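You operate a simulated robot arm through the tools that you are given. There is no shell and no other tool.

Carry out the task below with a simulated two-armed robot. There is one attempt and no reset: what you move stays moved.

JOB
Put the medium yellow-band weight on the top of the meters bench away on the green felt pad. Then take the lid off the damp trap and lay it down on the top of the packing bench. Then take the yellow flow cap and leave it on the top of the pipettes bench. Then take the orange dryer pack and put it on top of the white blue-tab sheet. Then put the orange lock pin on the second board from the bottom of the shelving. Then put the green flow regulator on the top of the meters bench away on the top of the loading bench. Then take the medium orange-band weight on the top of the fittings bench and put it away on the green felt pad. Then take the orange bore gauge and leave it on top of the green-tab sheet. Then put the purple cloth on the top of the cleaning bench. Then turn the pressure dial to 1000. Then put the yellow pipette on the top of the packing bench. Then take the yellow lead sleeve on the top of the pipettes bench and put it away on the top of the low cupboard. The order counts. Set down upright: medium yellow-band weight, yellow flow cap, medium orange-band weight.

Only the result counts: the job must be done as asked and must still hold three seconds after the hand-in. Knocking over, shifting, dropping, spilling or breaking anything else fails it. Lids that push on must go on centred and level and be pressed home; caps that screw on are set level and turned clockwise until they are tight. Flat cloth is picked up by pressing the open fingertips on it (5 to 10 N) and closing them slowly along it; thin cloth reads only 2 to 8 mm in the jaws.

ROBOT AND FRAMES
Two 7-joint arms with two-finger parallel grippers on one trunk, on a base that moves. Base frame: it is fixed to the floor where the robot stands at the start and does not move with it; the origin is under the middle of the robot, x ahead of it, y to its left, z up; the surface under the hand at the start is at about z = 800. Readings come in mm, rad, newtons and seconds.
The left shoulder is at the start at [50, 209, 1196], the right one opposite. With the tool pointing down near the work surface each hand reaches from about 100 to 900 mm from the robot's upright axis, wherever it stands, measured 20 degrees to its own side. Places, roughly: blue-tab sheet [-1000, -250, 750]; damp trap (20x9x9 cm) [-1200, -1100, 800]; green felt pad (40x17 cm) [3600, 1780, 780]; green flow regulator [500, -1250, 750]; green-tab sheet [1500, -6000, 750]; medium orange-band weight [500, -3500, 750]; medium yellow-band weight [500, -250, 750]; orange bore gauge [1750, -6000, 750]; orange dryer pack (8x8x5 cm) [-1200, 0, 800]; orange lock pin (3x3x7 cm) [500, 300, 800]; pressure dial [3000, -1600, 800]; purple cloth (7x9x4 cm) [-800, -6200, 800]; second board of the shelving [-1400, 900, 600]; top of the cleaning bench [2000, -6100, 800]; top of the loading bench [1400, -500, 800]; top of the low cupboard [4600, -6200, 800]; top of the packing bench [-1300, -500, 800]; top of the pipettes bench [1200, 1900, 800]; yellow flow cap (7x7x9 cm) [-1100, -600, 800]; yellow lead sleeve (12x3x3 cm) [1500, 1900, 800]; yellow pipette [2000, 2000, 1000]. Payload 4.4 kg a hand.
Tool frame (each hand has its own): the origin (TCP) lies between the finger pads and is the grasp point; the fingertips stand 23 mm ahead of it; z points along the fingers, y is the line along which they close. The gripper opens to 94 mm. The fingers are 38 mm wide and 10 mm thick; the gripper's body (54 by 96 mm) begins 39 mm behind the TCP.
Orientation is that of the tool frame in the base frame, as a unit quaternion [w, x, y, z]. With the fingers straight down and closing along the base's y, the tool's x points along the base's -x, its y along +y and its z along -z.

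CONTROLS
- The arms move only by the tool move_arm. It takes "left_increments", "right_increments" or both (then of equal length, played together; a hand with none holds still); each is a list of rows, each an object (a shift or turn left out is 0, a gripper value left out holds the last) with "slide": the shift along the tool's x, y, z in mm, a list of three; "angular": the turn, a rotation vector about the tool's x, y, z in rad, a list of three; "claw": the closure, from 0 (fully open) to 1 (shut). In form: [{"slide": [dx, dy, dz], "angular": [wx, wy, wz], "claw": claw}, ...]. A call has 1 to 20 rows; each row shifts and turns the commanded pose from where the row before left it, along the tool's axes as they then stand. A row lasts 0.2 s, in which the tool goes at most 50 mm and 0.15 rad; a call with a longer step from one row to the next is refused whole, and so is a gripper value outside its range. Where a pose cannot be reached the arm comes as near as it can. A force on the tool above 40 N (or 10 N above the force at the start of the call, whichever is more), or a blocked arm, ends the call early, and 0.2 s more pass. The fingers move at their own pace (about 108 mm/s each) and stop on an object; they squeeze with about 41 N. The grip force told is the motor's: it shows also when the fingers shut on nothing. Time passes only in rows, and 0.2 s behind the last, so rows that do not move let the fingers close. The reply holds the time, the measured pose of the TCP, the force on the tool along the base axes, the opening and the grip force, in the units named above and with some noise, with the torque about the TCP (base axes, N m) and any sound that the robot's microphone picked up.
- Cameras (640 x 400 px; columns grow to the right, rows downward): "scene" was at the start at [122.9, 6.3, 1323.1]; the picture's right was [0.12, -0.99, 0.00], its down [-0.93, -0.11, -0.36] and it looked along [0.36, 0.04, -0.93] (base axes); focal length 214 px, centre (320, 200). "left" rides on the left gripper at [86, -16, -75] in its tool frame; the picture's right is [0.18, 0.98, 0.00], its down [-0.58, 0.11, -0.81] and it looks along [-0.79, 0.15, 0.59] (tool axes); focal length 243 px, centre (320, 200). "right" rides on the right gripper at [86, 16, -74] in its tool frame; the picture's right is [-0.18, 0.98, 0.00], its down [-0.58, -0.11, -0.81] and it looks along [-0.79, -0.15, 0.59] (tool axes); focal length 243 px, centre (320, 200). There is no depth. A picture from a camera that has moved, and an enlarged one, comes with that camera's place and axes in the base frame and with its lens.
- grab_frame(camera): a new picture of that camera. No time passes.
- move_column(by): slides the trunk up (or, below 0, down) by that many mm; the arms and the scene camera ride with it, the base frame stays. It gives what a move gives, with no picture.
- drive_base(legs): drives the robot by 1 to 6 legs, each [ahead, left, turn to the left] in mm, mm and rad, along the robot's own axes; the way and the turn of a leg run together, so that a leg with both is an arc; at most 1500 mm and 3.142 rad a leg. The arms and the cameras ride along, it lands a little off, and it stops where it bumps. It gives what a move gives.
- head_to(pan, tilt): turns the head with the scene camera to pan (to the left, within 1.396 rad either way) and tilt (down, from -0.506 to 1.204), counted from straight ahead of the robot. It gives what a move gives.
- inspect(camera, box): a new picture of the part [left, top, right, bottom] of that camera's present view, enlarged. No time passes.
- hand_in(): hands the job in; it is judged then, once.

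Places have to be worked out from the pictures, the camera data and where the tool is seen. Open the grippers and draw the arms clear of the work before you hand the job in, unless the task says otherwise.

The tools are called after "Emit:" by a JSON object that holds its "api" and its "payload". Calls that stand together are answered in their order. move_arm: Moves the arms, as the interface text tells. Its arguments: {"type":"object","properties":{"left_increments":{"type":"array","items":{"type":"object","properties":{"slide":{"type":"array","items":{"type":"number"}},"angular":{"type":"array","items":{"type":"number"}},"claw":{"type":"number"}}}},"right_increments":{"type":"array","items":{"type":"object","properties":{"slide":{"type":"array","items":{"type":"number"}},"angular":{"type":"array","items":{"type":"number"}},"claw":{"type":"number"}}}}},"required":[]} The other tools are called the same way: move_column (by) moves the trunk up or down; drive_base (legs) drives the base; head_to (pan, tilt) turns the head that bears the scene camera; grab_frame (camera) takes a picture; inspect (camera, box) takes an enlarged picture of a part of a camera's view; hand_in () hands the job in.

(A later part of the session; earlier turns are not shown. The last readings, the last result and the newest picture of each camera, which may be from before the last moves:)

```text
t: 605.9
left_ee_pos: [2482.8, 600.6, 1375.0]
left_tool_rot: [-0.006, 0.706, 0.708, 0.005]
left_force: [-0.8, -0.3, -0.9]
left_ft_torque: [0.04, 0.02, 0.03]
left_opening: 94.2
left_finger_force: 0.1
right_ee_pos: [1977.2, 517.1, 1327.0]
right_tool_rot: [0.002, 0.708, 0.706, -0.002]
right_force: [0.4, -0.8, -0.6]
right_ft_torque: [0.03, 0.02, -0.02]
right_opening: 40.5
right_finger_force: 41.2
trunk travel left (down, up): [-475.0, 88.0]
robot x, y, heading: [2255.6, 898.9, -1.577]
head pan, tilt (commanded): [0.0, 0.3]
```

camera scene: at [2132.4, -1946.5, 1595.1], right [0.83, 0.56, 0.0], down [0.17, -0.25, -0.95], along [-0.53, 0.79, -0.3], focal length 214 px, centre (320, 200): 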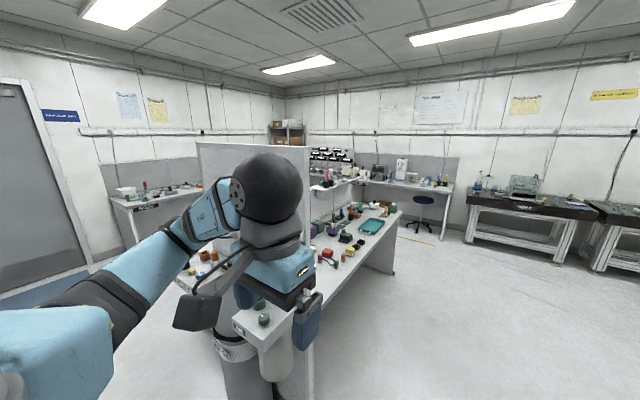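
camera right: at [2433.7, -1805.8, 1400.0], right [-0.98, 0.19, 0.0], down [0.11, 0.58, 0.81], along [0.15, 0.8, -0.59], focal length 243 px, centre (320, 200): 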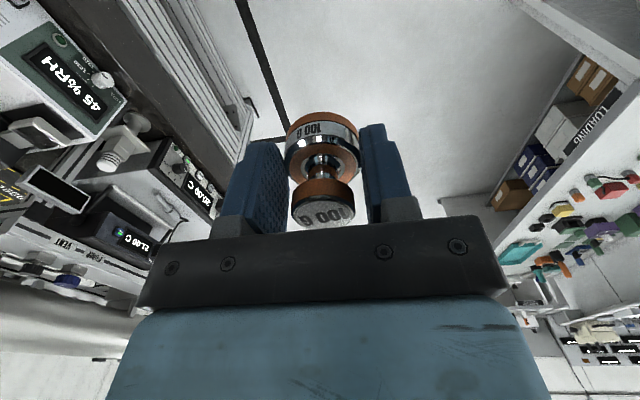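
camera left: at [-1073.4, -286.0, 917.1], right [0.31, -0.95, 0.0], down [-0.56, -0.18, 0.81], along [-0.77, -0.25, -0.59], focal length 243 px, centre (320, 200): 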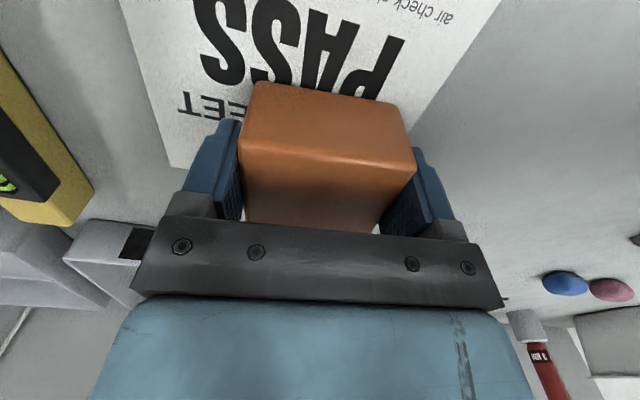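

I move east, turn to face the table with the felt pad and check the scene.

Emit:
{"api": "drive_base", "payload": {"legs": [[0, 950, 0.006], [0, 0, 3.14]]}}

Emit:
{"api": "head_to", "payload": {"pan": -0.3, "tilt": 0.6}}

Emit:
{"api": "grab_frame", "payload": {"camera": "scene"}}

```text
t: 622.0
left_ee_pos: [2970.1, 1188.8, 1376.2]
left_tool_rot: [0.007, 0.712, -0.702, 0.005]
left_force: [-0.2, 0.0, -0.1]
left_ft_torque: [-0.02, 0.0, 0.0]
left_opening: 94.1
left_finger_force: 0.1
right_ee_pos: [3474.8, 1277.4, 1328.1]
right_tool_rot: [-0.002, 0.711, -0.704, -0.003]
right_force: [-0.4, -0.2, -0.5]
right_ft_torque: [-0.03, 0.0, 0.02]
right_opening: 40.6
right_finger_force: 40.9
trunk travel left (down, up): [-475.0, 88.0]
robot x, y, heading: [3203.5, 891.3, 1.581]
head pan, tilt (commanded): [0.0, 0.3]
```

```text
t: 622.8
left_ee_pos: [2970.1, 1187.3, 1375.3]
left_tool_rot: [0.005, 0.713, -0.701, 0.006]
left_force: [-0.8, 0.1, 0.2]
left_ft_torque: [0.0, 0.01, -0.01]
left_opening: 93.9
left_finger_force: 0.1
right_ee_pos: [3474.9, 1277.0, 1327.6]
right_tool_rot: [-0.001, 0.71, -0.704, -0.003]
right_force: [-0.4, 0.1, -2.0]
right_ft_torque: [0.01, 0.0, 0.03]
right_opening: 40.7
right_finger_force: 40.9
trunk travel left (down, up): [-475.0, 88.0]
robot x, y, heading: [3203.3, 896.4, 1.581]
head pan, tilt (commanded): [-0.3, 0.6]
```

```text
taken
camera scene: at [3227.7, 1042.8, 1567.7], right [0.96, -0.29, 0.0], down [-0.16, -0.54, -0.83], along [0.24, 0.79, -0.56], focal length 214 px, centre (320, 200)
```

scene: 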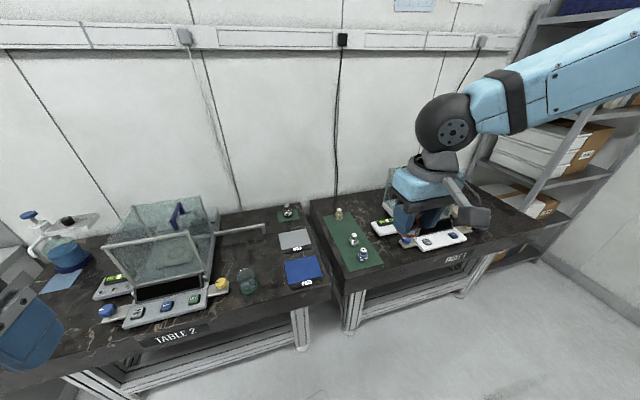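

The yellow weight still stands on the pad. I drive to the table and lower the trunk to the height that worked before.

Emit:
{"api": "drive_base", "payload": {"legs": [[295, 0, -0.01]]}}

Emit:
{"api": "move_column", "payload": {"by": -350}}

Emit:
{"api": "grab_frame", "payload": {"camera": "scene"}}

Emit:
{"api": "inspect", "payload": {"camera": "scene", "box": [320, 130, 500, 280]}}

```text
t: 624.8
left_ee_pos: [2971.8, 1488.6, 1376.2]
left_tool_rot: [0.005, 0.709, -0.705, 0.004]
left_force: [-0.6, -0.4, 0.2]
left_ft_torque: [0.03, -0.02, -0.02]
left_opening: 93.9
left_finger_force: 0.0
right_ee_pos: [3477.6, 1573.2, 1327.9]
right_tool_rot: [-0.002, 0.707, -0.707, -0.003]
right_force: [0.0, -0.1, -0.4]
right_ft_torque: [-0.02, 0.0, 0.0]
right_opening: 40.7
right_finger_force: 41.7
trunk travel left (down, up): [-475.0, 88.0]
robot x, y, heading: [3201.5, 1188.3, 1.572]
head pan, tilt (commanded): [-0.3, 0.6]
```

```text
t: 628.2
left_ee_pos: [2972.3, 1488.0, 1025.8]
left_tool_rot: [0.005, 0.709, -0.705, 0.006]
left_force: [0.5, 0.2, 0.2]
left_ft_torque: [0.0, 0.0, -0.03]
left_opening: 94.1
left_finger_force: 0.0
right_ee_pos: [3477.1, 1573.9, 977.2]
right_tool_rot: [0.002, -0.707, 0.707, 0.003]
right_force: [-0.6, -0.3, -2.1]
right_ft_torque: [-0.01, 0.05, 0.0]
right_opening: 40.6
right_finger_force: 41.6
trunk travel left (down, up): [-125.0, 438.0]
robot x, y, heading: [3202.6, 1188.5, 1.567]
head pan, tilt (commanded): [-0.3, 0.6]
```

```text
taken
camera scene: at [3228.3, 1341.4, 1217.7], right [0.95, -0.3, 0.0], down [-0.17, -0.54, -0.83], along [0.25, 0.79, -0.56], focal length 214 px, centre (320, 200)
```

scene: 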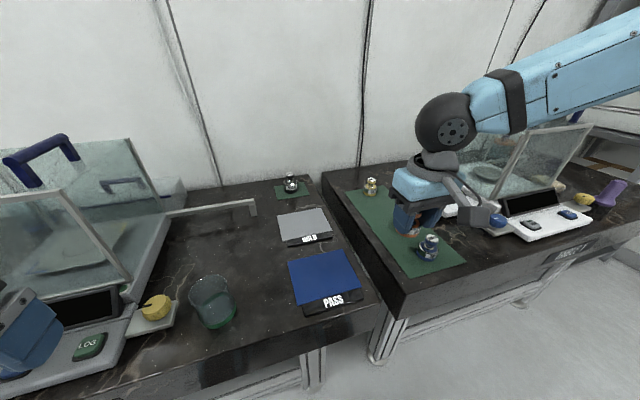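

```text
2.67 times, centred on (410, 205) of scene
camera zoom: at [3228.3, 1341.4, 1217.7], right [0.95, -0.3, 0.0], down [-0.17, -0.54, -0.83], along [0.25, 0.79, -0.56], focal length 572 px, centre (80, 187)
```

zoom: 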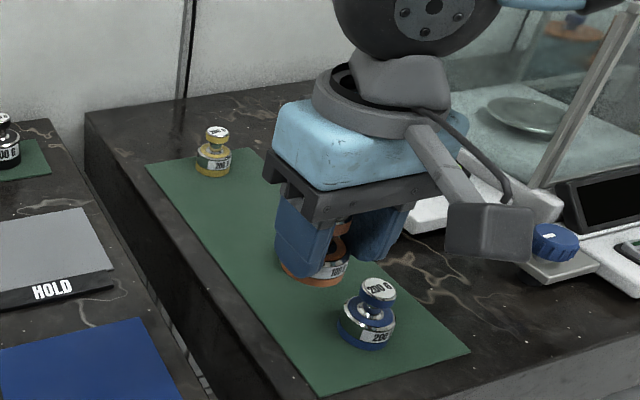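

I carry the weight over the free space between the green and yellow weights on the pad, at about (3607,1828).

Emit:
{"api": "move_arm", "payload": {"right_increments": [{"slide": [-42.3, -21.7, 0]}, {"slide": [-42.3, -21.7, 0]}, {"slide": [-42.3, -21.7, 0]}, {"slide": [-42.3, -21.7, 0]}, {"slide": [-42.3, -21.7, 0]}, {"slide": [-42.3, -21.7, 0]}, {"slide": [0, 0, 30]}, {"slide": [0, 0, 30]}, {"slide": [0, 0, 0]}]}}

Emit:
{"api": "grab_frame", "payload": {"camera": "right"}}

Emit:
{"api": "inspect", "payload": {"camera": "scene", "box": [320, 130, 500, 280]}}

```text
t: 630.2
left_ee_pos: [2972.7, 1489.0, 1025.9]
left_tool_rot: [0.005, 0.708, -0.706, 0.006]
left_force: [0.1, -0.3, 0.1]
left_ft_torque: [-0.01, 0.0, 0.02]
left_opening: 94.2
left_finger_force: 0.1
right_ee_pos: [3607.6, 1827.1, 919.5]
right_tool_rot: [-0.002, 0.707, -0.707, -0.003]
right_force: [-0.1, 0.1, -0.7]
right_ft_torque: [-0.01, -0.02, 0.0]
right_opening: 40.8
right_finger_force: 40.9
trunk travel left (down, up): [-125.0, 438.0]
robot x, y, heading: [3202.0, 1190.2, 1.567]
head pan, tilt (commanded): [-0.3, 0.6]
```

```text
taken
camera right: at [3592.2, 1739.2, 992.8], right [-0.98, 0.18, 0.0], down [0.11, 0.58, 0.81], along [0.15, 0.8, -0.59], focal length 243 px, centre (320, 200)
```

right: 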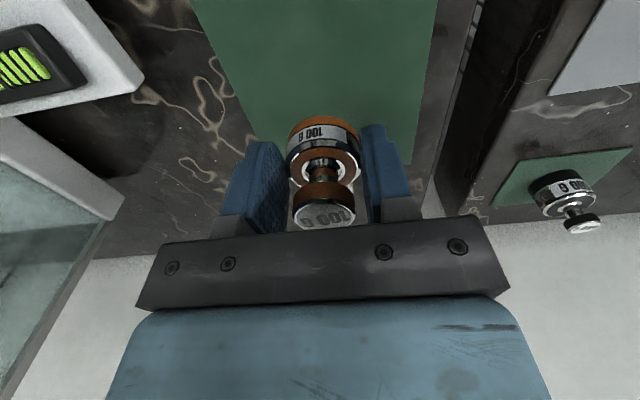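

```text
2.67 times, centred on (410, 205) of scene
camera zoom: at [3228.1, 1341.2, 1217.7], right [0.95, -0.3, 0.0], down [-0.17, -0.54, -0.83], along [0.25, 0.79, -0.56], focal length 572 px, centre (80, 187)
```

zoom: 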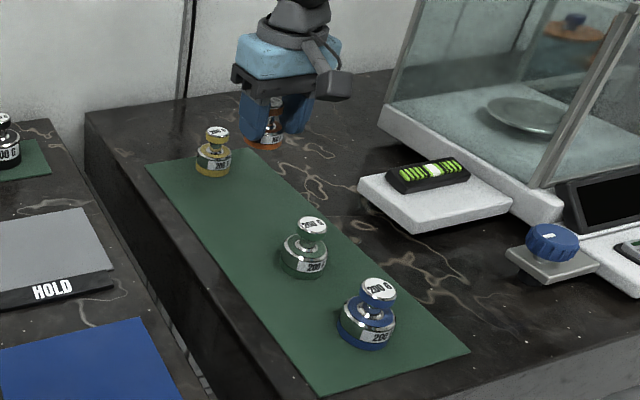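

The spot is right: between the green and the yellow weight. I lower it near the pad.

Emit:
{"api": "move_arm", "payload": {"right_increments": [{"slide": [0, 0, 30]}, {"slide": [0, 0, 30]}, {"slide": [0, 0, 25]}, {"slide": [0, 0, 5]}, {"slide": [0, 0, 0]}]}}

Emit:
{"api": "inspect", "payload": {"camera": "scene", "box": [320, 130, 500, 280]}}

```text
t: 631.4
left_ee_pos: [2971.6, 1488.5, 1026.5]
left_tool_rot: [0.006, 0.708, -0.706, 0.005]
left_force: [-1.1, -0.4, 0.2]
left_ft_torque: [-0.03, 0.04, -0.02]
left_opening: 93.8
left_finger_force: 0.1
right_ee_pos: [3607.3, 1827.6, 829.3]
right_tool_rot: [-0.001, 0.707, -0.707, -0.002]
right_force: [-0.4, 0.4, -0.9]
right_ft_torque: [-0.01, 0.0, 0.0]
right_opening: 40.4
right_finger_force: 40.8
trunk travel left (down, up): [-125.0, 438.0]
robot x, y, heading: [3202.7, 1191.1, 1.569]
head pan, tilt (commanded): [-0.3, 0.6]
```

```text
2.67 times, centred on (410, 205) of scene
camera zoom: at [3228.3, 1341.5, 1217.6], right [0.95, -0.3, 0.0], down [-0.17, -0.54, -0.82], along [0.25, 0.79, -0.57], focal length 572 px, centre (80, 187)
```

zoom: 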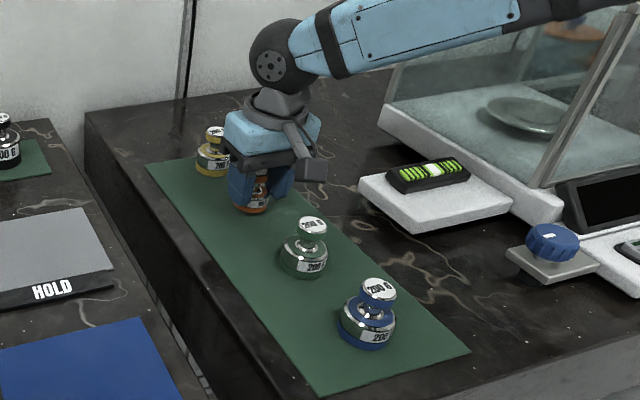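

Now small steps to contact.

Emit:
{"api": "move_arm", "payload": {"right_increments": [{"slide": [0, 0, 3]}, {"slide": [0, 0, 2]}, {"slide": [0, 0, 2]}]}}

```text
t: 632.2
left_ee_pos: [2972.5, 1489.0, 1026.2]
left_tool_rot: [0.005, 0.709, -0.706, 0.005]
left_force: [-0.1, -0.4, 0.2]
left_ft_torque: [-0.01, 0.03, -0.01]
left_opening: 94.3
left_finger_force: 0.1
right_ee_pos: [3607.4, 1828.6, 821.3]
right_tool_rot: [-0.002, 0.707, -0.707, -0.003]
right_force: [0.3, 0.0, -0.9]
right_ft_torque: [0.0, 0.02, -0.04]
right_opening: 41.0
right_finger_force: 41.2
trunk travel left (down, up): [-125.0, 438.0]
robot x, y, heading: [3200.9, 1189.9, 1.568]
head pan, tilt (commanded): [-0.3, 0.6]
```

Emit:
{"api": "move_arm", "payload": {"right_increments": [{"slide": [0, 0, 2]}, {"slide": [0, 0, 1.5]}, {"slide": [0, 0, 1]}]}}

```text
t: 633.0
left_ee_pos: [2972.9, 1487.1, 1026.8]
left_tool_rot: [0.004, 0.708, -0.706, 0.004]
left_force: [0.0, -0.5, 0.3]
left_ft_torque: [-0.02, 0.02, 0.01]
left_opening: 93.9
left_finger_force: 0.1
right_ee_pos: [3607.0, 1827.0, 821.4]
right_tool_rot: [0.005, -0.706, 0.708, 0.004]
right_force: [4.0, 0.0, 21.1]
right_ft_torque: [0.0, -0.11, -0.03]
right_opening: 40.5
right_finger_force: 40.5
trunk travel left (down, up): [-125.0, 438.0]
robot x, y, heading: [3199.7, 1190.2, 1.566]
head pan, tilt (commanded): [-0.3, 0.6]
```

The weight is on the pad (21 N). I relieve slightly, release and lift straight up.

Emit:
{"api": "move_arm", "payload": {"right_increments": [{"slide": [0, 0, -2]}, {"claw": 0.3}, {"claw": 0.3}, {"claw": 0.3}, {"slide": [0, 0, -15]}, {"slide": [0, 0, -35]}, {"slide": [0, 0, -45]}, {"slide": [0, 0, -45]}]}}

Emit:
{"api": "inspect", "payload": {"camera": "scene", "box": [320, 130, 500, 280]}}

Emit:
{"api": "grab_frame", "payload": {"camera": "right"}}

```text
t: 634.8
left_ee_pos: [2971.7, 1488.0, 1026.3]
left_tool_rot: [0.005, 0.709, -0.705, 0.006]
left_force: [-0.5, 0.1, -0.9]
left_ft_torque: [0.02, -0.02, -0.02]
left_opening: 94.0
left_finger_force: 0.1
right_ee_pos: [3606.3, 1825.1, 959.7]
right_tool_rot: [-0.003, 0.707, -0.707, -0.003]
right_force: [-0.9, 0.1, 1.1]
right_ft_torque: [0.0, 0.01, -0.01]
right_opening: 65.9
right_finger_force: 0.0
trunk travel left (down, up): [-125.0, 438.0]
robot x, y, heading: [3201.4, 1192.1, 1.567]
head pan, tilt (commanded): [-0.3, 0.6]
```

```text
2.67 times, centred on (410, 205) of scene
camera zoom: at [3227.8, 1340.8, 1217.7], right [0.95, -0.3, 0.0], down [-0.17, -0.54, -0.83], along [0.25, 0.79, -0.56], focal length 572 px, centre (80, 187)
```

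zoom: 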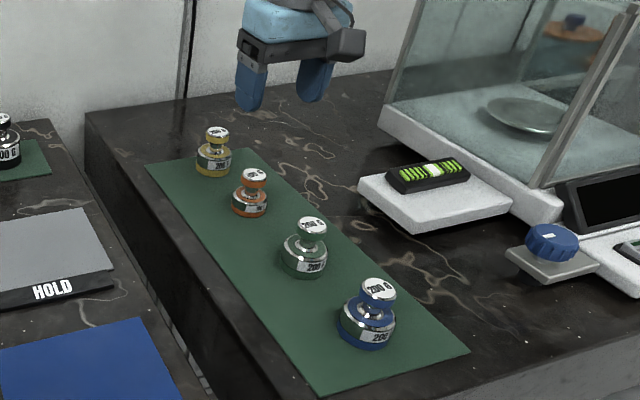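

```text
taken
camera right: at [3592.1, 1737.9, 1031.7], right [-0.98, 0.18, 0.0], down [0.11, 0.58, 0.81], along [0.15, 0.8, -0.59], focal length 243 px, centre (320, 200)
```

right: 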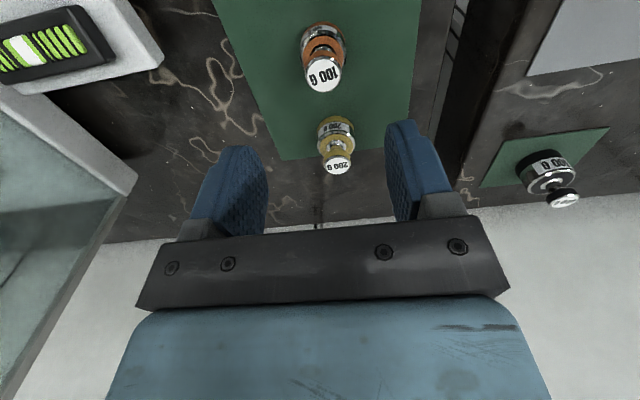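

Both weights stand upright on the felt pad. Next is the orange bore gauge far to the south: I tuck the hand, raise the trunk, and drive back, turning to heading −y for the narrow passage.

Emit:
{"api": "move_arm", "payload": {"right_increments": [{"slide": [42.5, 20.8, -7]}, {"slide": [42.5, 20.8, -7]}, {"slide": [42.5, 20.8, -7]}, {"slide": [42.5, 20.8, -7]}, {"slide": [42.5, 20.8, -7]}, {"slide": [42.5, 20.8, -7]}]}}

Emit:
{"api": "move_column", "payload": {"by": 350}}

Emit:
{"api": "drive_base", "payload": {"legs": [[-300, 0, 0.003], [0, 0, -3.14], [0, -980, 0]]}}

```text
t: 636.2
left_ee_pos: [2972.5, 1486.8, 1026.2]
left_tool_rot: [0.006, 0.709, -0.705, 0.005]
left_force: [0.3, 0.5, -0.8]
left_ft_torque: [-0.04, -0.02, -0.02]
left_opening: 94.0
left_finger_force: 0.1
right_ee_pos: [3480.1, 1570.9, 999.5]
right_tool_rot: [0.003, -0.707, 0.707, 0.004]
right_force: [0.1, 0.3, -0.2]
right_ft_torque: [0.0, 0.02, -0.01]
right_opening: 66.0
right_finger_force: 0.0
trunk travel left (down, up): [-125.0, 438.0]
robot x, y, heading: [3198.4, 1191.2, 1.572]
head pan, tilt (commanded): [-0.3, 0.6]
```

```text
t: 639.6
left_ee_pos: [2972.8, 1488.9, 1376.1]
left_tool_rot: [0.006, 0.709, -0.705, 0.006]
left_force: [-0.4, -0.5, 0.2]
left_ft_torque: [-0.03, -0.01, -0.02]
left_opening: 93.7
left_finger_force: 0.1
right_ee_pos: [3480.9, 1573.0, 1350.5]
right_tool_rot: [-0.002, 0.707, -0.707, -0.003]
right_force: [0.5, 0.1, 0.7]
right_ft_torque: [0.0, 0.0, 0.02]
right_opening: 65.8
right_finger_force: 0.0
trunk travel left (down, up): [-475.0, 88.0]
robot x, y, heading: [3203.7, 1195.1, 1.563]
head pan, tilt (commanded): [-0.3, 0.6]
```

```text
t: 657.8
left_ee_pos: [2429.9, 616.0, 1374.3]
left_tool_rot: [-0.005, 0.718, 0.696, 0.006]
left_force: [0.2, -0.1, 0.5]
left_ft_torque: [0.03, 0.0, -0.04]
left_opening: 94.0
left_finger_force: 0.1
right_ee_pos: [1917.6, 551.9, 1350.0]
right_tool_rot: [0.003, 0.721, 0.693, -0.002]
right_force: [-0.1, 0.6, -0.9]
right_ft_torque: [0.01, 0.03, -0.01]
right_opening: 65.9
right_finger_force: 0.2
trunk travel left (down, up): [-475.0, 88.0]
robot x, y, heading: [2213.2, 924.1, -1.608]
head pan, tilt (commanded): [-0.3, 0.6]
```

I correct the heading and go south in stages, watching the lateral drift.

Emit:
{"api": "drive_base", "payload": {"legs": [[0, 9, 0.037], [1500, 0, 0], [500, 0, 0]]}}

```text
t: 668.0
left_ee_pos: [2494.9, -1346.2, 1376.1]
left_tool_rot: [-0.005, 0.693, 0.721, 0.005]
left_force: [0.6, -0.2, 0.7]
left_ft_torque: [0.0, -0.01, 0.0]
left_opening: 93.9
left_finger_force: 0.0
right_ee_pos: [1989.3, -1447.5, 1349.6]
right_tool_rot: [0.003, 0.695, 0.719, -0.001]
right_force: [0.4, -0.5, 0.8]
right_ft_torque: [-0.03, 0.01, -0.02]
right_opening: 65.8
right_finger_force: 0.1
trunk travel left (down, up): [-475.0, 88.0]
robot x, y, heading: [2254.6, -1055.5, -1.538]
head pan, tilt (commanded): [-0.3, 0.6]
```

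It drifted to x=2255; I correct back to 2222 and continue.

Emit:
{"api": "drive_base", "payload": {"legs": [[0, -32, -0.033], [500, 0, 0]]}}

Emit:
{"api": "drive_base", "payload": {"legs": [[600, 0, 0]]}}

Emit:
{"api": "head_to", "payload": {"pan": 0.0, "tilt": 0.3}}

Emit:
{"api": "grab_frame", "payload": {"camera": "scene"}}

```text
t: 671.5
left_ee_pos: [2452.7, -1852.8, 1376.1]
left_tool_rot: [-0.006, 0.705, 0.709, 0.004]
left_force: [-0.2, 0.0, 0.9]
left_ft_torque: [0.02, 0.02, 0.0]
left_opening: 93.9
left_finger_force: 0.1
right_ee_pos: [1945.0, -1936.5, 1349.7]
right_tool_rot: [0.003, 0.707, 0.708, -0.002]
right_force: [0.2, 0.7, -0.6]
right_ft_torque: [0.04, -0.01, 0.0]
right_opening: 65.6
right_finger_force: 0.1
trunk travel left (down, up): [-475.0, 88.0]
robot x, y, heading: [2226.0, -1559.5, -1.57]
head pan, tilt (commanded): [-0.3, 0.6]
```

```text
t: 674.9
left_ee_pos: [2447.8, -2456.0, 1375.8]
left_tool_rot: [-0.006, 0.709, 0.705, 0.006]
left_force: [0.5, 0.3, -0.2]
left_ft_torque: [0.02, 0.0, 0.01]
left_opening: 94.1
left_finger_force: 0.0
right_ee_pos: [1938.2, -2536.7, 1348.9]
right_tool_rot: [0.004, 0.71, 0.704, -0.002]
right_force: [0.7, 0.1, -0.3]
right_ft_torque: [-0.02, 0.01, -0.04]
right_opening: 65.9
right_finger_force: 0.0
trunk travel left (down, up): [-475.0, 88.0]
robot x, y, heading: [2223.0, -2157.8, -1.58]
head pan, tilt (commanded): [-0.3, 0.6]
```

```text
t: 675.7
left_ee_pos: [2446.6, -2457.2, 1375.2]
left_tool_rot: [-0.005, 0.708, 0.706, 0.006]
left_force: [0.4, 0.8, 0.3]
left_ft_torque: [0.03, -0.01, 0.02]
left_opening: 94.1
left_finger_force: 0.0
right_ee_pos: [1937.6, -2535.7, 1350.5]
right_tool_rot: [0.003, 0.71, 0.704, -0.003]
right_force: [0.4, -0.2, 0.0]
right_ft_torque: [0.01, 0.01, 0.05]
right_opening: 65.9
right_finger_force: 0.1
trunk travel left (down, up): [-475.0, 88.0]
robot x, y, heading: [2217.0, -2159.0, -1.581]
head pan, tilt (commanded): [0.0, 0.3]
```

```text
taken
camera scene: at [2218.9, -2317.3, 1595.0], right [-1.0, 0.01, 0.0], down [0.0, 0.3, -0.95], along [-0.01, -0.95, -0.3], focal length 214 px, centre (320, 200)
```

scene: 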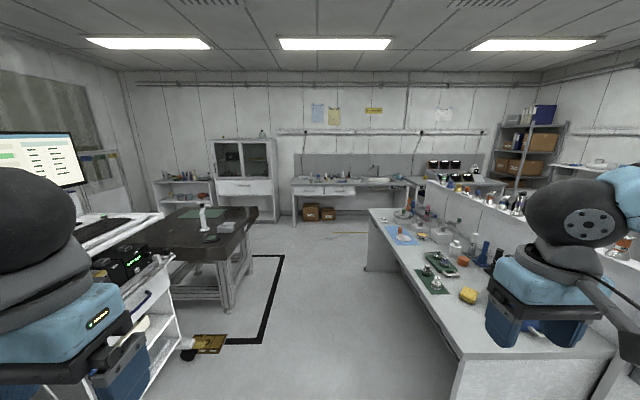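

The aisle continues south between the east bench (front x≈1740) and the dark table (x≥2720). I shift to x≈2150 and drive on to see the cleaning bench.

Emit:
{"api": "drive_base", "payload": {"legs": [[0, -65, 0.01], [1300, 0, 0]]}}

Emit:
{"api": "drive_base", "payload": {"legs": [[1200, 0, 0]]}}

Emit:
{"api": "head_to", "payload": {"pan": -0.2, "tilt": 0.45}}

Emit:
{"api": "grab_frame", "payload": {"camera": "scene"}}

```text
t: 683.1
left_ee_pos: [2397.0, -3748.2, 1376.4]
left_tool_rot: [-0.006, 0.701, 0.714, 0.006]
left_force: [-0.3, -0.7, -0.2]
left_ft_torque: [0.0, -0.03, 0.0]
left_opening: 94.2
left_finger_force: 0.1
right_ee_pos: [1890.3, -3837.8, 1349.9]
right_tool_rot: [0.003, 0.702, 0.712, -0.002]
right_force: [0.2, -0.1, -0.2]
right_ft_torque: [-0.01, -0.02, 0.01]
right_opening: 65.7
right_finger_force: 0.1
trunk travel left (down, up): [-475.0, 88.0]
robot x, y, heading: [2164.9, -3451.4, -1.554]
head pan, tilt (commanded): [0.0, 0.3]
```

```text
t: 689.1
left_ee_pos: [2405.3, -4948.9, 1375.5]
left_tool_rot: [-0.006, 0.704, 0.711, 0.005]
left_force: [0.4, 0.7, -0.2]
left_ft_torque: [0.02, -0.01, -0.01]
left_opening: 94.0
left_finger_force: 0.1
right_ee_pos: [1896.6, -5033.2, 1349.4]
right_tool_rot: [0.003, 0.705, 0.709, -0.001]
right_force: [1.0, 0.9, 0.4]
right_ft_torque: [0.05, 0.01, 0.03]
right_opening: 65.7
right_finger_force: 0.1
trunk travel left (down, up): [-475.0, 88.0]
robot x, y, heading: [2175.9, -4650.5, -1.57]
head pan, tilt (commanded): [0.0, 0.3]
```

```text
t: 689.9
left_ee_pos: [2404.4, -4947.6, 1375.2]
left_tool_rot: [-0.006, 0.704, 0.71, 0.006]
left_force: [-0.7, 0.3, 0.2]
left_ft_torque: [0.01, -0.02, -0.01]
left_opening: 94.3
left_finger_force: 0.1
right_ee_pos: [1897.3, -5033.8, 1348.5]
right_tool_rot: [0.003, 0.705, 0.709, -0.001]
right_force: [-0.2, -0.2, 0.0]
right_ft_torque: [0.03, -0.01, 0.01]
right_opening: 66.0
right_finger_force: 0.0
trunk travel left (down, up): [-475.0, 88.0]
robot x, y, heading: [2173.5, -4650.3, -1.565]
head pan, tilt (commanded): [-0.201, 0.45]
```

```text
taken
camera scene: at [2156.4, -4808.0, 1581.2], right [-0.98, 0.2, 0.0], down [0.08, 0.43, -0.9], along [-0.18, -0.88, -0.43], focal length 214 px, centre (320, 200)
```

scene: 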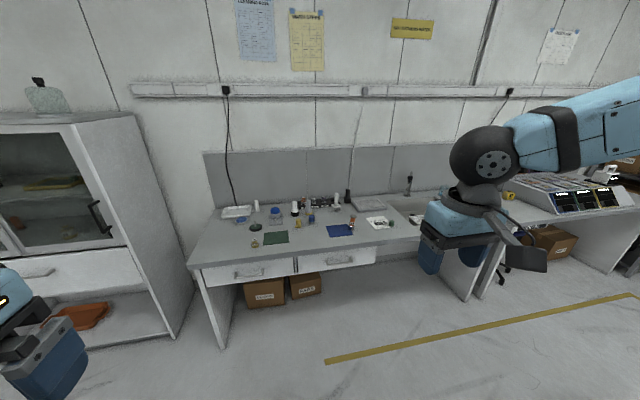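

I zoom in on the bench at the south wall to find the bore gauge and the green-tab sheet.

Emit:
{"api": "inspect", "payload": {"camera": "scene", "box": [180, 170, 440, 310]}}

Emit:
{"api": "inspect", "payload": {"camera": "scene", "box": [320, 170, 520, 280]}}

```text
2.46 times, centred on (310, 240) of scene
camera zoom: at [2156.4, -4808.0, 1581.2], right [-0.98, 0.2, 0.0], down [0.08, 0.43, -0.9], along [-0.18, -0.88, -0.43], focal length 528 px, centre (345, 102)
```

zoom: 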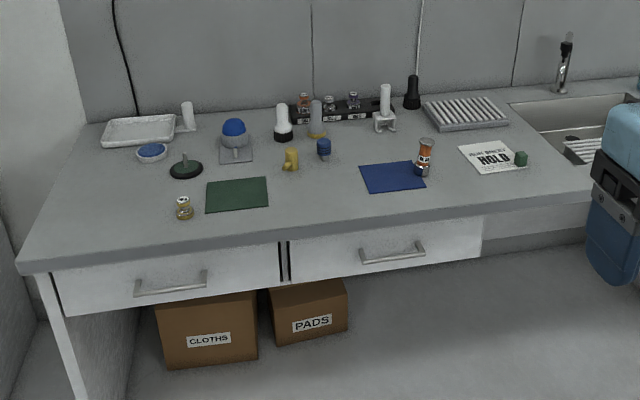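

```text
3.20 times, centred on (420, 225) of scene
camera zoom: at [2156.4, -4808.0, 1581.2], right [-0.98, 0.2, 0.0], down [0.08, 0.43, -0.9], along [-0.18, -0.88, -0.43], focal length 686 px, centre (0, 120)
```

zoom: 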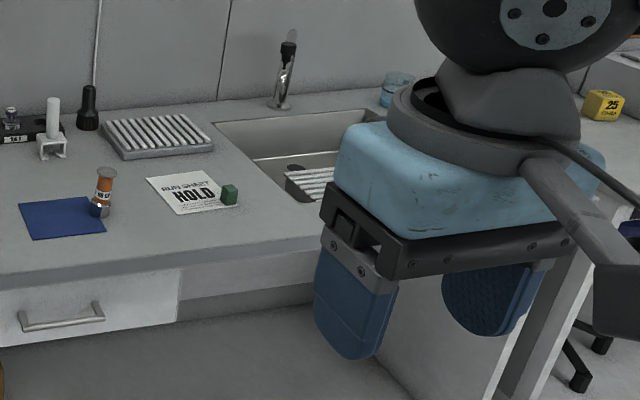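

The orange bore gauge stands at about (1715,-5935) on a blue card, and the "HOLD" run sheet with the green tab is at about (1491,-5971). I drive up to the bench for the right hand and lower the trunk.

Emit:
{"api": "drive_base", "payload": {"legs": [[0, -215, -0.004], [740, 0, 0]]}}

Emit:
{"api": "move_column", "payload": {"by": -320}}

Emit:
{"api": "head_to", "payload": {"pan": -0.4, "tilt": 0.8}}

Emit:
{"api": "grab_frame", "payload": {"camera": "scene"}}

Emit:
{"api": "grab_frame", "payload": {"camera": "right"}}

```text
t: 692.4
left_ee_pos: [2192.9, -4949.5, 1376.0]
left_tool_rot: [-0.006, 0.705, 0.709, 0.007]
left_force: [-0.9, -0.1, -0.3]
left_ft_torque: [0.01, -0.01, 0.01]
left_opening: 94.1
left_finger_force: 0.1
right_ee_pos: [1686.4, -5034.0, 1350.0]
right_tool_rot: [0.004, 0.706, 0.708, -0.001]
right_force: [0.9, 1.0, -0.8]
right_ft_torque: [-0.01, -0.02, -0.04]
right_opening: 65.9
right_finger_force: 0.0
trunk travel left (down, up): [-475.0, 88.0]
robot x, y, heading: [1965.9, -4651.7, -1.57]
head pan, tilt (commanded): [-0.201, 0.45]
stopped in leg 1: the robot was blocked; the commanded pose is now the measured one
```

```text
t: 695.6
left_ee_pos: [2195.1, -4949.9, 1055.6]
left_tool_rot: [-0.006, 0.704, 0.71, 0.005]
left_force: [-0.6, 0.3, 0.0]
left_ft_torque: [0.0, 0.0, 0.01]
left_opening: 94.1
left_finger_force: 0.1
right_ee_pos: [1687.0, -5036.3, 1031.1]
right_tool_rot: [0.004, 0.706, 0.708, -0.002]
right_force: [0.1, -0.9, -0.2]
right_ft_torque: [0.0, -0.03, -0.01]
right_opening: 66.0
right_finger_force: 0.1
trunk travel left (down, up): [-155.0, 408.0]
robot x, y, heading: [1967.8, -4651.0, -1.568]
head pan, tilt (commanded): [-0.201, 0.45]
```

```text
t: 696.4
left_ee_pos: [2196.6, -4951.0, 1056.6]
left_tool_rot: [-0.006, 0.704, 0.71, 0.006]
left_force: [-0.3, 0.8, -0.1]
left_ft_torque: [0.02, -0.01, 0.0]
left_opening: 94.1
left_finger_force: 0.1
right_ee_pos: [1687.4, -5035.0, 1030.2]
right_tool_rot: [0.003, 0.706, 0.708, -0.001]
right_force: [-0.6, 0.1, 0.5]
right_ft_torque: [0.01, -0.01, 0.03]
right_opening: 65.7
right_finger_force: 0.0
trunk travel left (down, up): [-155.0, 408.0]
robot x, y, heading: [1965.6, -4651.3, -1.566]
head pan, tilt (commanded): [-0.4, 0.799]
```

```text
taken
camera scene: at [1934.6, -4794.8, 1230.9], right [-0.92, 0.39, 0.0], down [0.28, 0.66, -0.7], along [-0.27, -0.64, -0.72], focal length 214 px, centre (320, 200)
```

scene: 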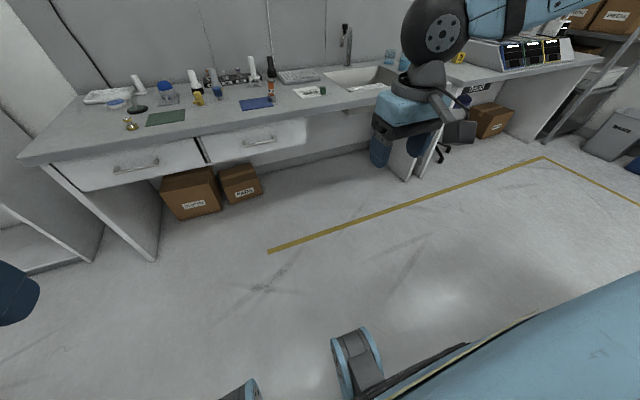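

```text
taken
camera right: at [1704.2, -4950.2, 1103.2], right [0.98, -0.18, 0.0], down [-0.11, -0.58, 0.81], along [-0.14, -0.8, -0.59], focal length 243 px, centre (320, 200)
```

right: 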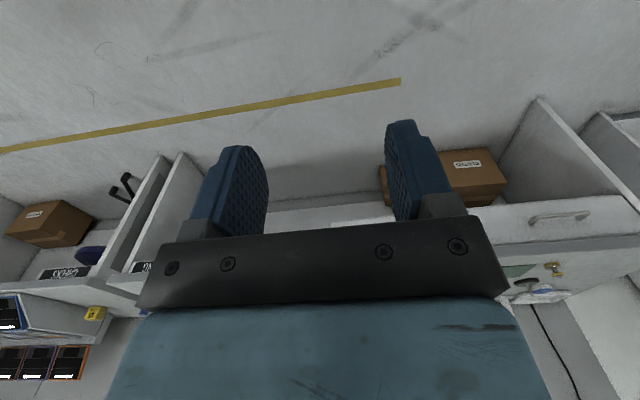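

The sidestep was stopped just short at x≈1966. I look to the right to see what was touched.

Emit:
{"api": "head_to", "payload": {"pan": -1.3, "tilt": 0.7}}

Emit:
{"api": "grab_frame", "payload": {"camera": "scene"}}

```text
t: 697.6
left_ee_pos: [2196.0, -4951.0, 1055.3]
left_tool_rot: [-0.006, 0.704, 0.71, 0.006]
left_force: [0.0, 0.4, -0.7]
left_ft_torque: [0.0, -0.02, 0.0]
left_opening: 94.1
left_finger_force: 0.0
right_ee_pos: [1687.4, -5035.8, 1029.9]
right_tool_rot: [0.002, 0.706, 0.708, -0.002]
right_force: [-0.1, -0.7, 0.7]
right_ft_torque: [-0.03, -0.03, 0.0]
right_opening: 65.9
right_finger_force: 0.0
trunk travel left (down, up): [-155.0, 408.0]
robot x, y, heading: [1965.3, -4653.2, -1.571]
head pan, tilt (commanded): [-1.3, 0.7]
```

```text
taken
camera scene: at [1884.0, -4743.3, 1239.0], right [-0.27, 0.96, 0.0], down [0.62, 0.17, -0.76], along [-0.74, -0.21, -0.64], focal length 214 px, centre (320, 200)
```

scene: 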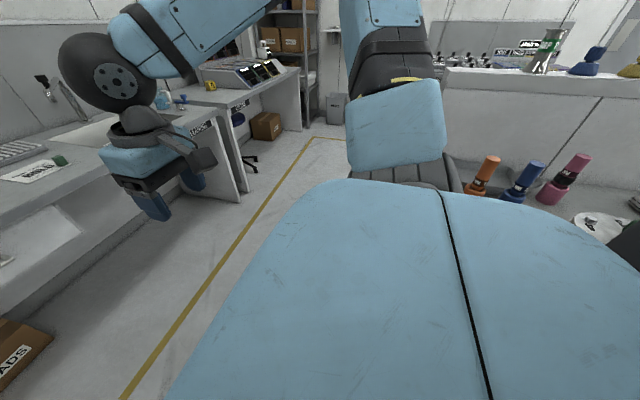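

Only the base touched the end of the neighbouring bench. I drive straight ahead to the cleaning bench.

Emit:
{"api": "drive_base", "payload": {"legs": [[735, 0, 0]]}}

Emit:
{"api": "head_to", "payload": {"pan": -0.4, "tilt": 0.8}}

Emit:
{"api": "grab_frame", "payload": {"camera": "scene"}}

Emit:
{"api": "grab_frame", "payload": {"camera": "right"}}

```text
t: 701.6
left_ee_pos: [2206.6, -5687.3, 1054.7]
left_tool_rot: [-0.005, 0.7, 0.714, 0.005]
left_force: [-0.3, -0.5, -0.2]
left_ft_torque: [-0.01, 0.02, -0.05]
left_opening: 94.2
left_finger_force: 0.1
right_ee_pos: [1698.7, -5778.7, 1029.6]
right_tool_rot: [0.004, 0.702, 0.712, -0.002]
right_force: [0.4, -0.1, 0.0]
right_ft_torque: [0.0, 0.0, 0.0]
right_opening: 65.7
right_finger_force: 0.1
trunk travel left (down, up): [-155.0, 408.0]
robot x, y, heading: [1971.4, -5393.5, -1.558]
head pan, tilt (commanded): [-1.3, 0.7]
```

```text
t: 702.8
left_ee_pos: [2205.9, -5687.0, 1056.4]
left_tool_rot: [-0.006, 0.7, 0.714, 0.005]
left_force: [0.4, 0.9, -0.6]
left_ft_torque: [0.0, 0.03, 0.02]
left_opening: 94.1
left_finger_force: 0.0
right_ee_pos: [1698.3, -5779.1, 1029.0]
right_tool_rot: [0.004, 0.702, 0.713, -0.002]
right_force: [0.5, 0.0, -0.2]
right_ft_torque: [-0.01, 0.03, -0.04]
right_opening: 65.6
right_finger_force: 0.0
trunk travel left (down, up): [-155.0, 408.0]
robot x, y, heading: [1971.3, -5393.7, -1.555]
head pan, tilt (commanded): [-0.4, 0.799]
```

```text
taken
camera scene: at [1942.6, -5534.6, 1230.8], right [-0.93, 0.38, 0.0], down [0.27, 0.66, -0.7], along [-0.26, -0.65, -0.72], focal length 214 px, centre (320, 200)
```

scene: 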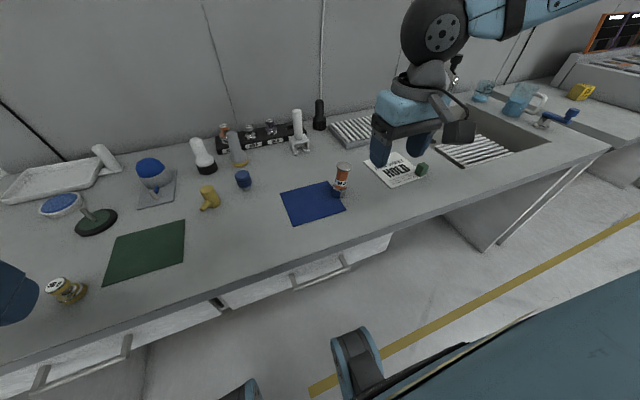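

```text
taken
camera right: at [1714.1, -5692.9, 1103.2], right [0.99, -0.17, 0.0], down [-0.1, -0.58, 0.81], along [-0.14, -0.8, -0.59], focal length 243 px, centre (320, 200)
```

right: 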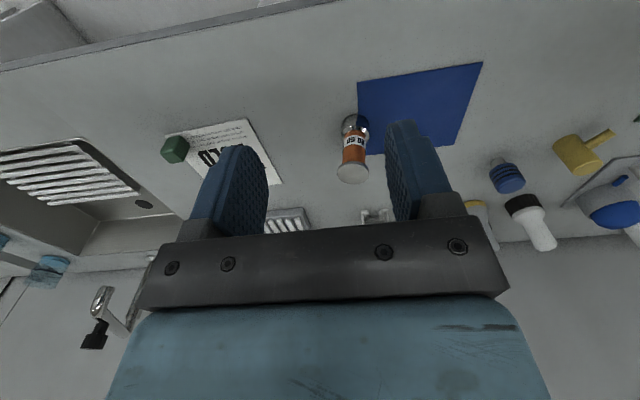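

Emit:
{"api": "inspect", "payload": {"camera": "scene", "box": [290, 130, 450, 230]}}

Emit:
{"api": "inspect", "payload": {"camera": "right", "box": [300, 90, 420, 200]}}

```text
4.00 times, centred on (370, 180) of scene
camera zoom: at [1942.6, -5534.6, 1230.8], right [-0.93, 0.38, 0.0], down [0.27, 0.66, -0.7], along [-0.26, -0.65, -0.72], focal length 858 px, centre (120, 280)
```

zoom: 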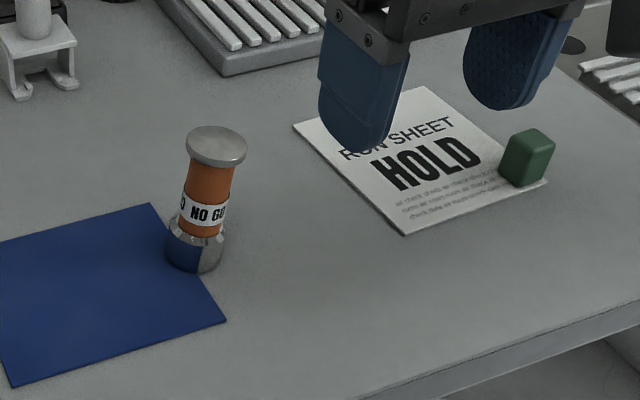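

```text
3.64 times, centred on (360, 145) of right
camera zoom: at [1714.1, -5692.9, 1103.2], right [0.99, -0.17, 0.0], down [-0.1, -0.58, 0.81], along [-0.14, -0.8, -0.59], focal length 882 px, centre (174, 400)
```

zoom: 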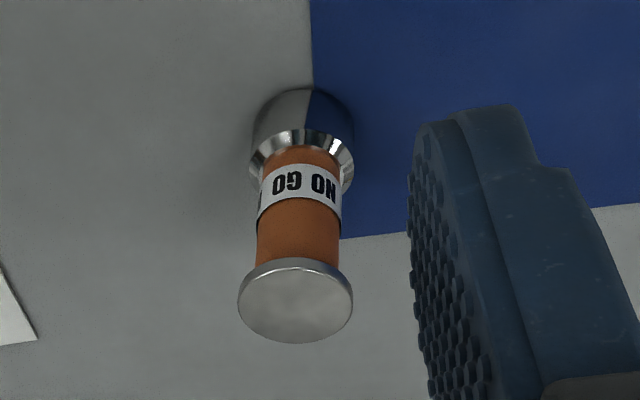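

The bore gauge's top is at (1717,-5928.5,893.5); cap about 40 mm, body about 30 mm. I move the right hand over it and descend partway.

Emit:
{"api": "move_arm", "payload": {"right_increments": [{"slide": [-37.4, 4.1, 0]}, {"slide": [-37.4, 4.1, 0]}, {"slide": [-37.5, 4.1, 0]}, {"slide": [-37.5, 4, 0]}, {"slide": [0, 0, 40]}, {"slide": [0, 0, 40]}, {"slide": [0, 0, 0]}]}}

Emit:
{"api": "grab_frame", "payload": {"camera": "right"}}

Emit:
{"api": "inspect", "payload": {"camera": "scene", "box": [290, 100, 450, 230]}}

```text
t: 704.4
left_ee_pos: [2205.7, -5687.1, 1056.0]
left_tool_rot: [-0.006, 0.7, 0.714, 0.006]
left_force: [0.1, -0.2, 0.3]
left_ft_torque: [-0.03, 0.02, 0.04]
left_opening: 94.1
left_finger_force: 0.0
right_ee_pos: [1715.0, -5928.8, 950.3]
right_tool_rot: [0.004, 0.701, 0.713, -0.001]
right_force: [0.7, 1.0, 0.1]
right_ft_torque: [-0.01, -0.03, -0.01]
right_opening: 66.0
right_finger_force: 0.1
trunk travel left (down, up): [-155.0, 408.0]
robot x, y, heading: [1975.4, -5390.8, -1.556]
head pan, tilt (commanded): [-0.4, 0.799]
```

```text
taken
camera right: at [1730.1, -5842.1, 1024.0], right [0.99, -0.17, 0.0], down [-0.1, -0.58, 0.81], along [-0.14, -0.8, -0.59], focal length 243 px, centre (320, 200)
```

right: 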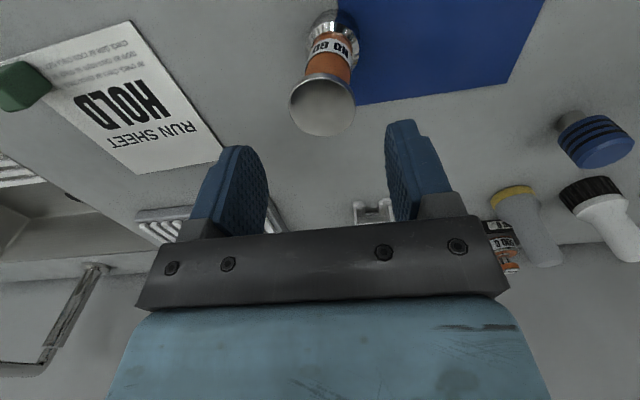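

```text
3.08 times, centred on (370, 165) of scene
camera zoom: at [1942.7, -5534.1, 1230.9], right [-0.93, 0.38, 0.0], down [0.27, 0.66, -0.7], along [-0.26, -0.65, -0.72], focal length 660 px, centre (166, 308)
```

zoom: 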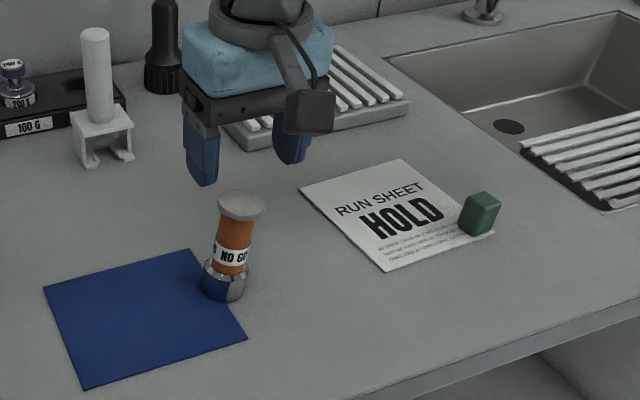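

The gauge leans a few degrees because it stands on the card's edge. I shift 4 mm, descend to z≈861 and close.

Emit:
{"api": "move_arm", "payload": {"right_increments": [{"slide": [0, 6, 30]}, {"slide": [0, 0, 35]}, {"slide": [0, 0, 24]}, {"slide": [0, 0, 0]}, {"claw": 1.0}, {"claw": 1.0}, {"claw": 1.0}, {"slide": [0, 0, 0]}]}}

Emit:
{"api": "grab_frame", "payload": {"camera": "right"}}

Emit:
{"api": "inspect", "payload": {"camera": "scene", "box": [290, 100, 450, 230]}}

```text
t: 706.2
left_ee_pos: [2206.0, -5687.8, 1056.1]
left_tool_rot: [-0.006, 0.699, 0.715, 0.007]
left_force: [0.6, 0.3, 0.0]
left_ft_torque: [-0.04, -0.01, 0.02]
left_opening: 94.1
left_finger_force: 0.0
right_ee_pos: [1724.5, -5928.0, 862.1]
right_tool_rot: [0.003, 0.702, 0.713, -0.002]
right_force: [-1.0, 0.1, 0.4]
right_ft_torque: [-0.02, 0.0, -0.03]
right_opening: 29.1
right_finger_force: 41.3
trunk travel left (down, up): [-155.0, 408.0]
robot x, y, heading: [1973.0, -5396.5, -1.561]
head pan, tilt (commanded): [-0.4, 0.799]
```

```text
taken
camera right: at [1739.4, -5842.1, 935.9], right [0.99, -0.17, 0.0], down [-0.1, -0.58, 0.81], along [-0.14, -0.8, -0.59], focal length 243 px, centre (320, 200)
```

right: 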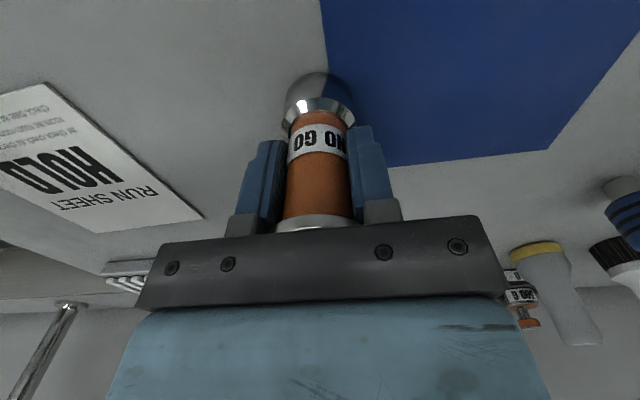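

```text
3.08 times, centred on (370, 165) of scene
camera zoom: at [1942.6, -5534.6, 1230.8], right [-0.93, 0.38, 0.0], down [0.27, 0.66, -0.7], along [-0.26, -0.65, -0.72], focal length 660 px, centre (166, 308)
```

zoom: 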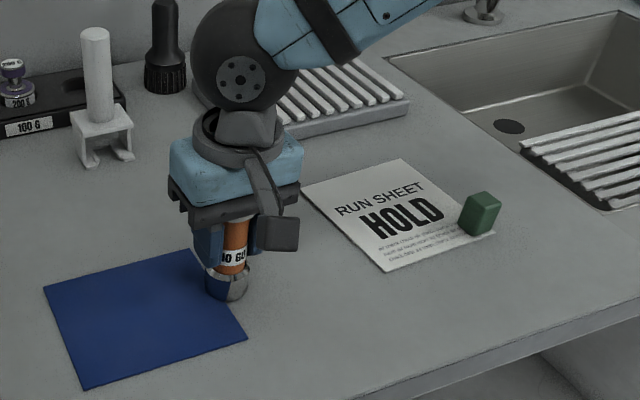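

The gauge is held (29 mm). I lift it, then sidestep the base 190 mm to the right so the sheet (x 1440–1580, y -6036…-5890, tab at its front-right corner) is in reach.

Emit:
{"api": "move_arm", "payload": {"right_increments": [{"slide": [0, 0, -10]}, {"slide": [0, 0, -40]}, {"slide": [0, 0, -45]}, {"slide": [0, 0, -25]}]}}

Emit:
{"api": "drive_base", "payload": {"legs": [[0, -190, -0.012]]}}

Emit:
{"api": "grab_frame", "payload": {"camera": "scene"}}

Emit:
{"api": "grab_frame", "payload": {"camera": "right"}}

```text
t: 707.2
left_ee_pos: [2205.2, -5687.0, 1056.3]
left_tool_rot: [-0.006, 0.699, 0.715, 0.006]
left_force: [0.2, 0.3, 0.1]
left_ft_torque: [-0.02, -0.03, 0.04]
left_opening: 94.1
left_finger_force: 0.2
right_ee_pos: [1724.4, -5928.3, 983.4]
right_tool_rot: [0.002, 0.701, 0.713, -0.001]
right_force: [0.1, 1.2, -0.7]
right_ft_torque: [-0.01, -0.01, 0.01]
right_opening: 29.1
right_finger_force: 41.4
trunk travel left (down, up): [-155.0, 408.0]
robot x, y, heading: [1970.4, -5392.9, -1.555]
head pan, tilt (commanded): [-0.4, 0.799]
```

```text
t: 709.5
left_ee_pos: [2012.2, -5691.4, 1054.9]
left_tool_rot: [-0.005, 0.704, 0.71, 0.006]
left_force: [-0.8, -0.3, 0.0]
left_ft_torque: [0.03, 0.02, 0.02]
left_opening: 94.0
left_finger_force: 0.0
right_ee_pos: [1527.5, -5927.9, 982.8]
right_tool_rot: [0.003, 0.706, 0.708, -0.002]
right_force: [0.2, -0.5, -1.3]
right_ft_torque: [-0.01, 0.0, 0.0]
right_opening: 29.0
right_finger_force: 41.0
trunk travel left (down, up): [-155.0, 408.0]
robot x, y, heading: [1782.8, -5391.0, -1.569]
head pan, tilt (commanded): [-0.4, 0.799]
```

```text
taken
camera scene: at [1750.5, -5535.9, 1230.8], right [-0.92, 0.39, 0.0], down [0.28, 0.66, -0.7], along [-0.27, -0.64, -0.72], focal length 214 px, centre (320, 200)
```

scene: 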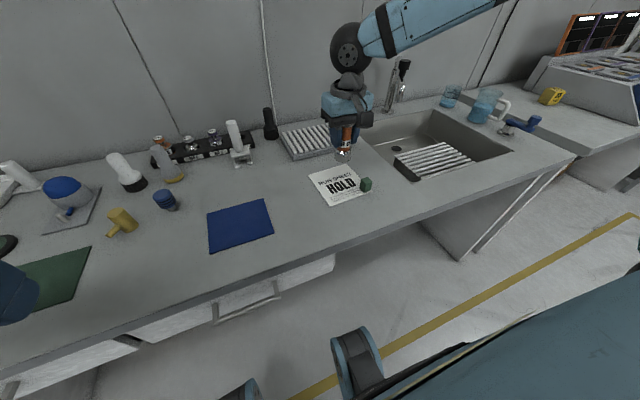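

```text
taken
camera right: at [1543.0, -5841.1, 1056.5], right [0.98, -0.18, 0.0], down [-0.11, -0.58, 0.81], along [-0.15, -0.8, -0.59], focal length 243 px, centre (320, 200)
```

right: 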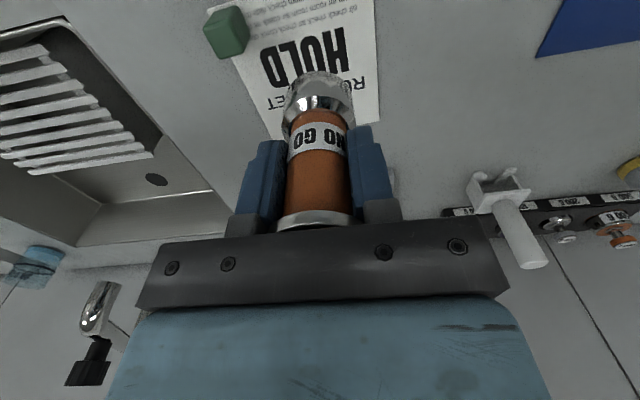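

I re-measure the sheet from this position.

Emit:
{"api": "inspect", "payload": {"camera": "scene", "box": [280, 120, 420, 230]}}

```text
3.64 times, centred on (350, 175) of scene
camera zoom: at [1750.5, -5535.9, 1230.8], right [-0.92, 0.39, 0.0], down [0.28, 0.66, -0.7], along [-0.27, -0.64, -0.72], focal length 780 px, centre (211, 291)
```

zoom: 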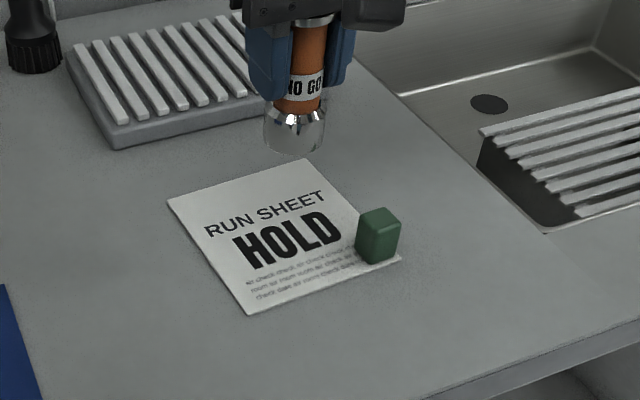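

The sheet's centre is about (1510,-5960). I move the gauge over (1522,-5968), clear of the green tab, and lower it close to the sheet.

Emit:
{"api": "move_arm", "payload": {"right_increments": [{"slide": [-40, -5, 0]}, {"slide": [0, 0, 40]}, {"slide": [0, 0, 40]}, {"slide": [0, 0, 30]}, {"slide": [0, 0, 0]}]}}

Emit:
{"api": "inspect", "payload": {"camera": "scene", "box": [280, 120, 420, 230]}}

Emit:
{"api": "grab_frame", "payload": {"camera": "right"}}

```text
t: 710.7
left_ee_pos: [2012.5, -5691.5, 1055.9]
left_tool_rot: [-0.006, 0.705, 0.709, 0.005]
left_force: [-1.1, -1.1, 0.1]
left_ft_torque: [0.02, -0.01, 0.01]
left_opening: 94.1
left_finger_force: 0.0
right_ee_pos: [1523.5, -5966.6, 871.9]
right_tool_rot: [0.003, 0.707, 0.708, -0.001]
right_force: [0.8, 0.8, -1.3]
right_ft_torque: [-0.02, -0.02, 0.02]
right_opening: 29.0
right_finger_force: 40.6
trunk travel left (down, up): [-155.0, 408.0]
robot x, y, heading: [1781.6, -5395.6, -1.571]
head pan, tilt (commanded): [-0.4, 0.799]
```

```text
3.64 times, centred on (350, 175) of scene
camera zoom: at [1750.9, -5535.7, 1230.8], right [-0.92, 0.39, 0.0], down [0.28, 0.66, -0.7], along [-0.27, -0.64, -0.72], focal length 780 px, centre (211, 291)
```

zoom: 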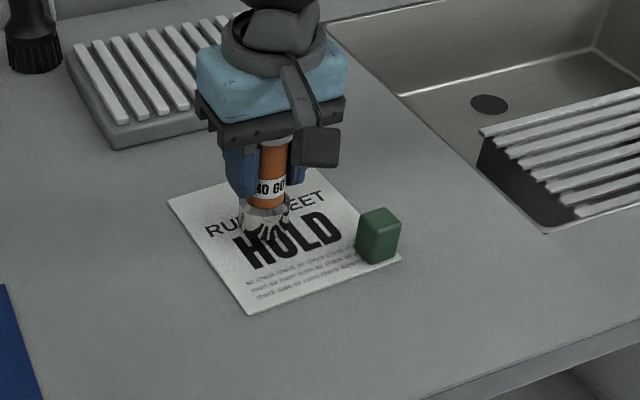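

```text
taken
camera right: at [1540.2, -5881.8, 946.5], right [0.98, -0.18, 0.0], down [-0.11, -0.58, 0.81], along [-0.15, -0.8, -0.59], focal length 243 px, centre (320, 200)
```

right: 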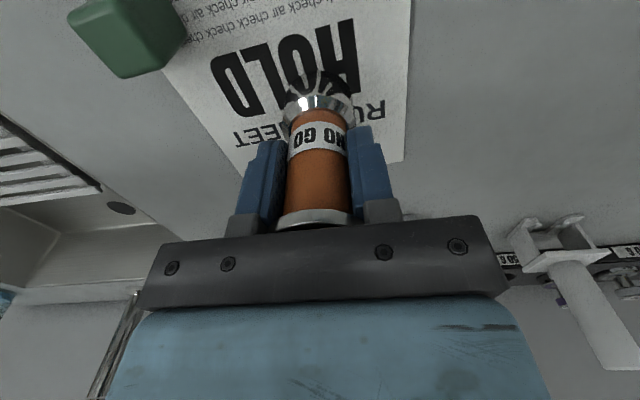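

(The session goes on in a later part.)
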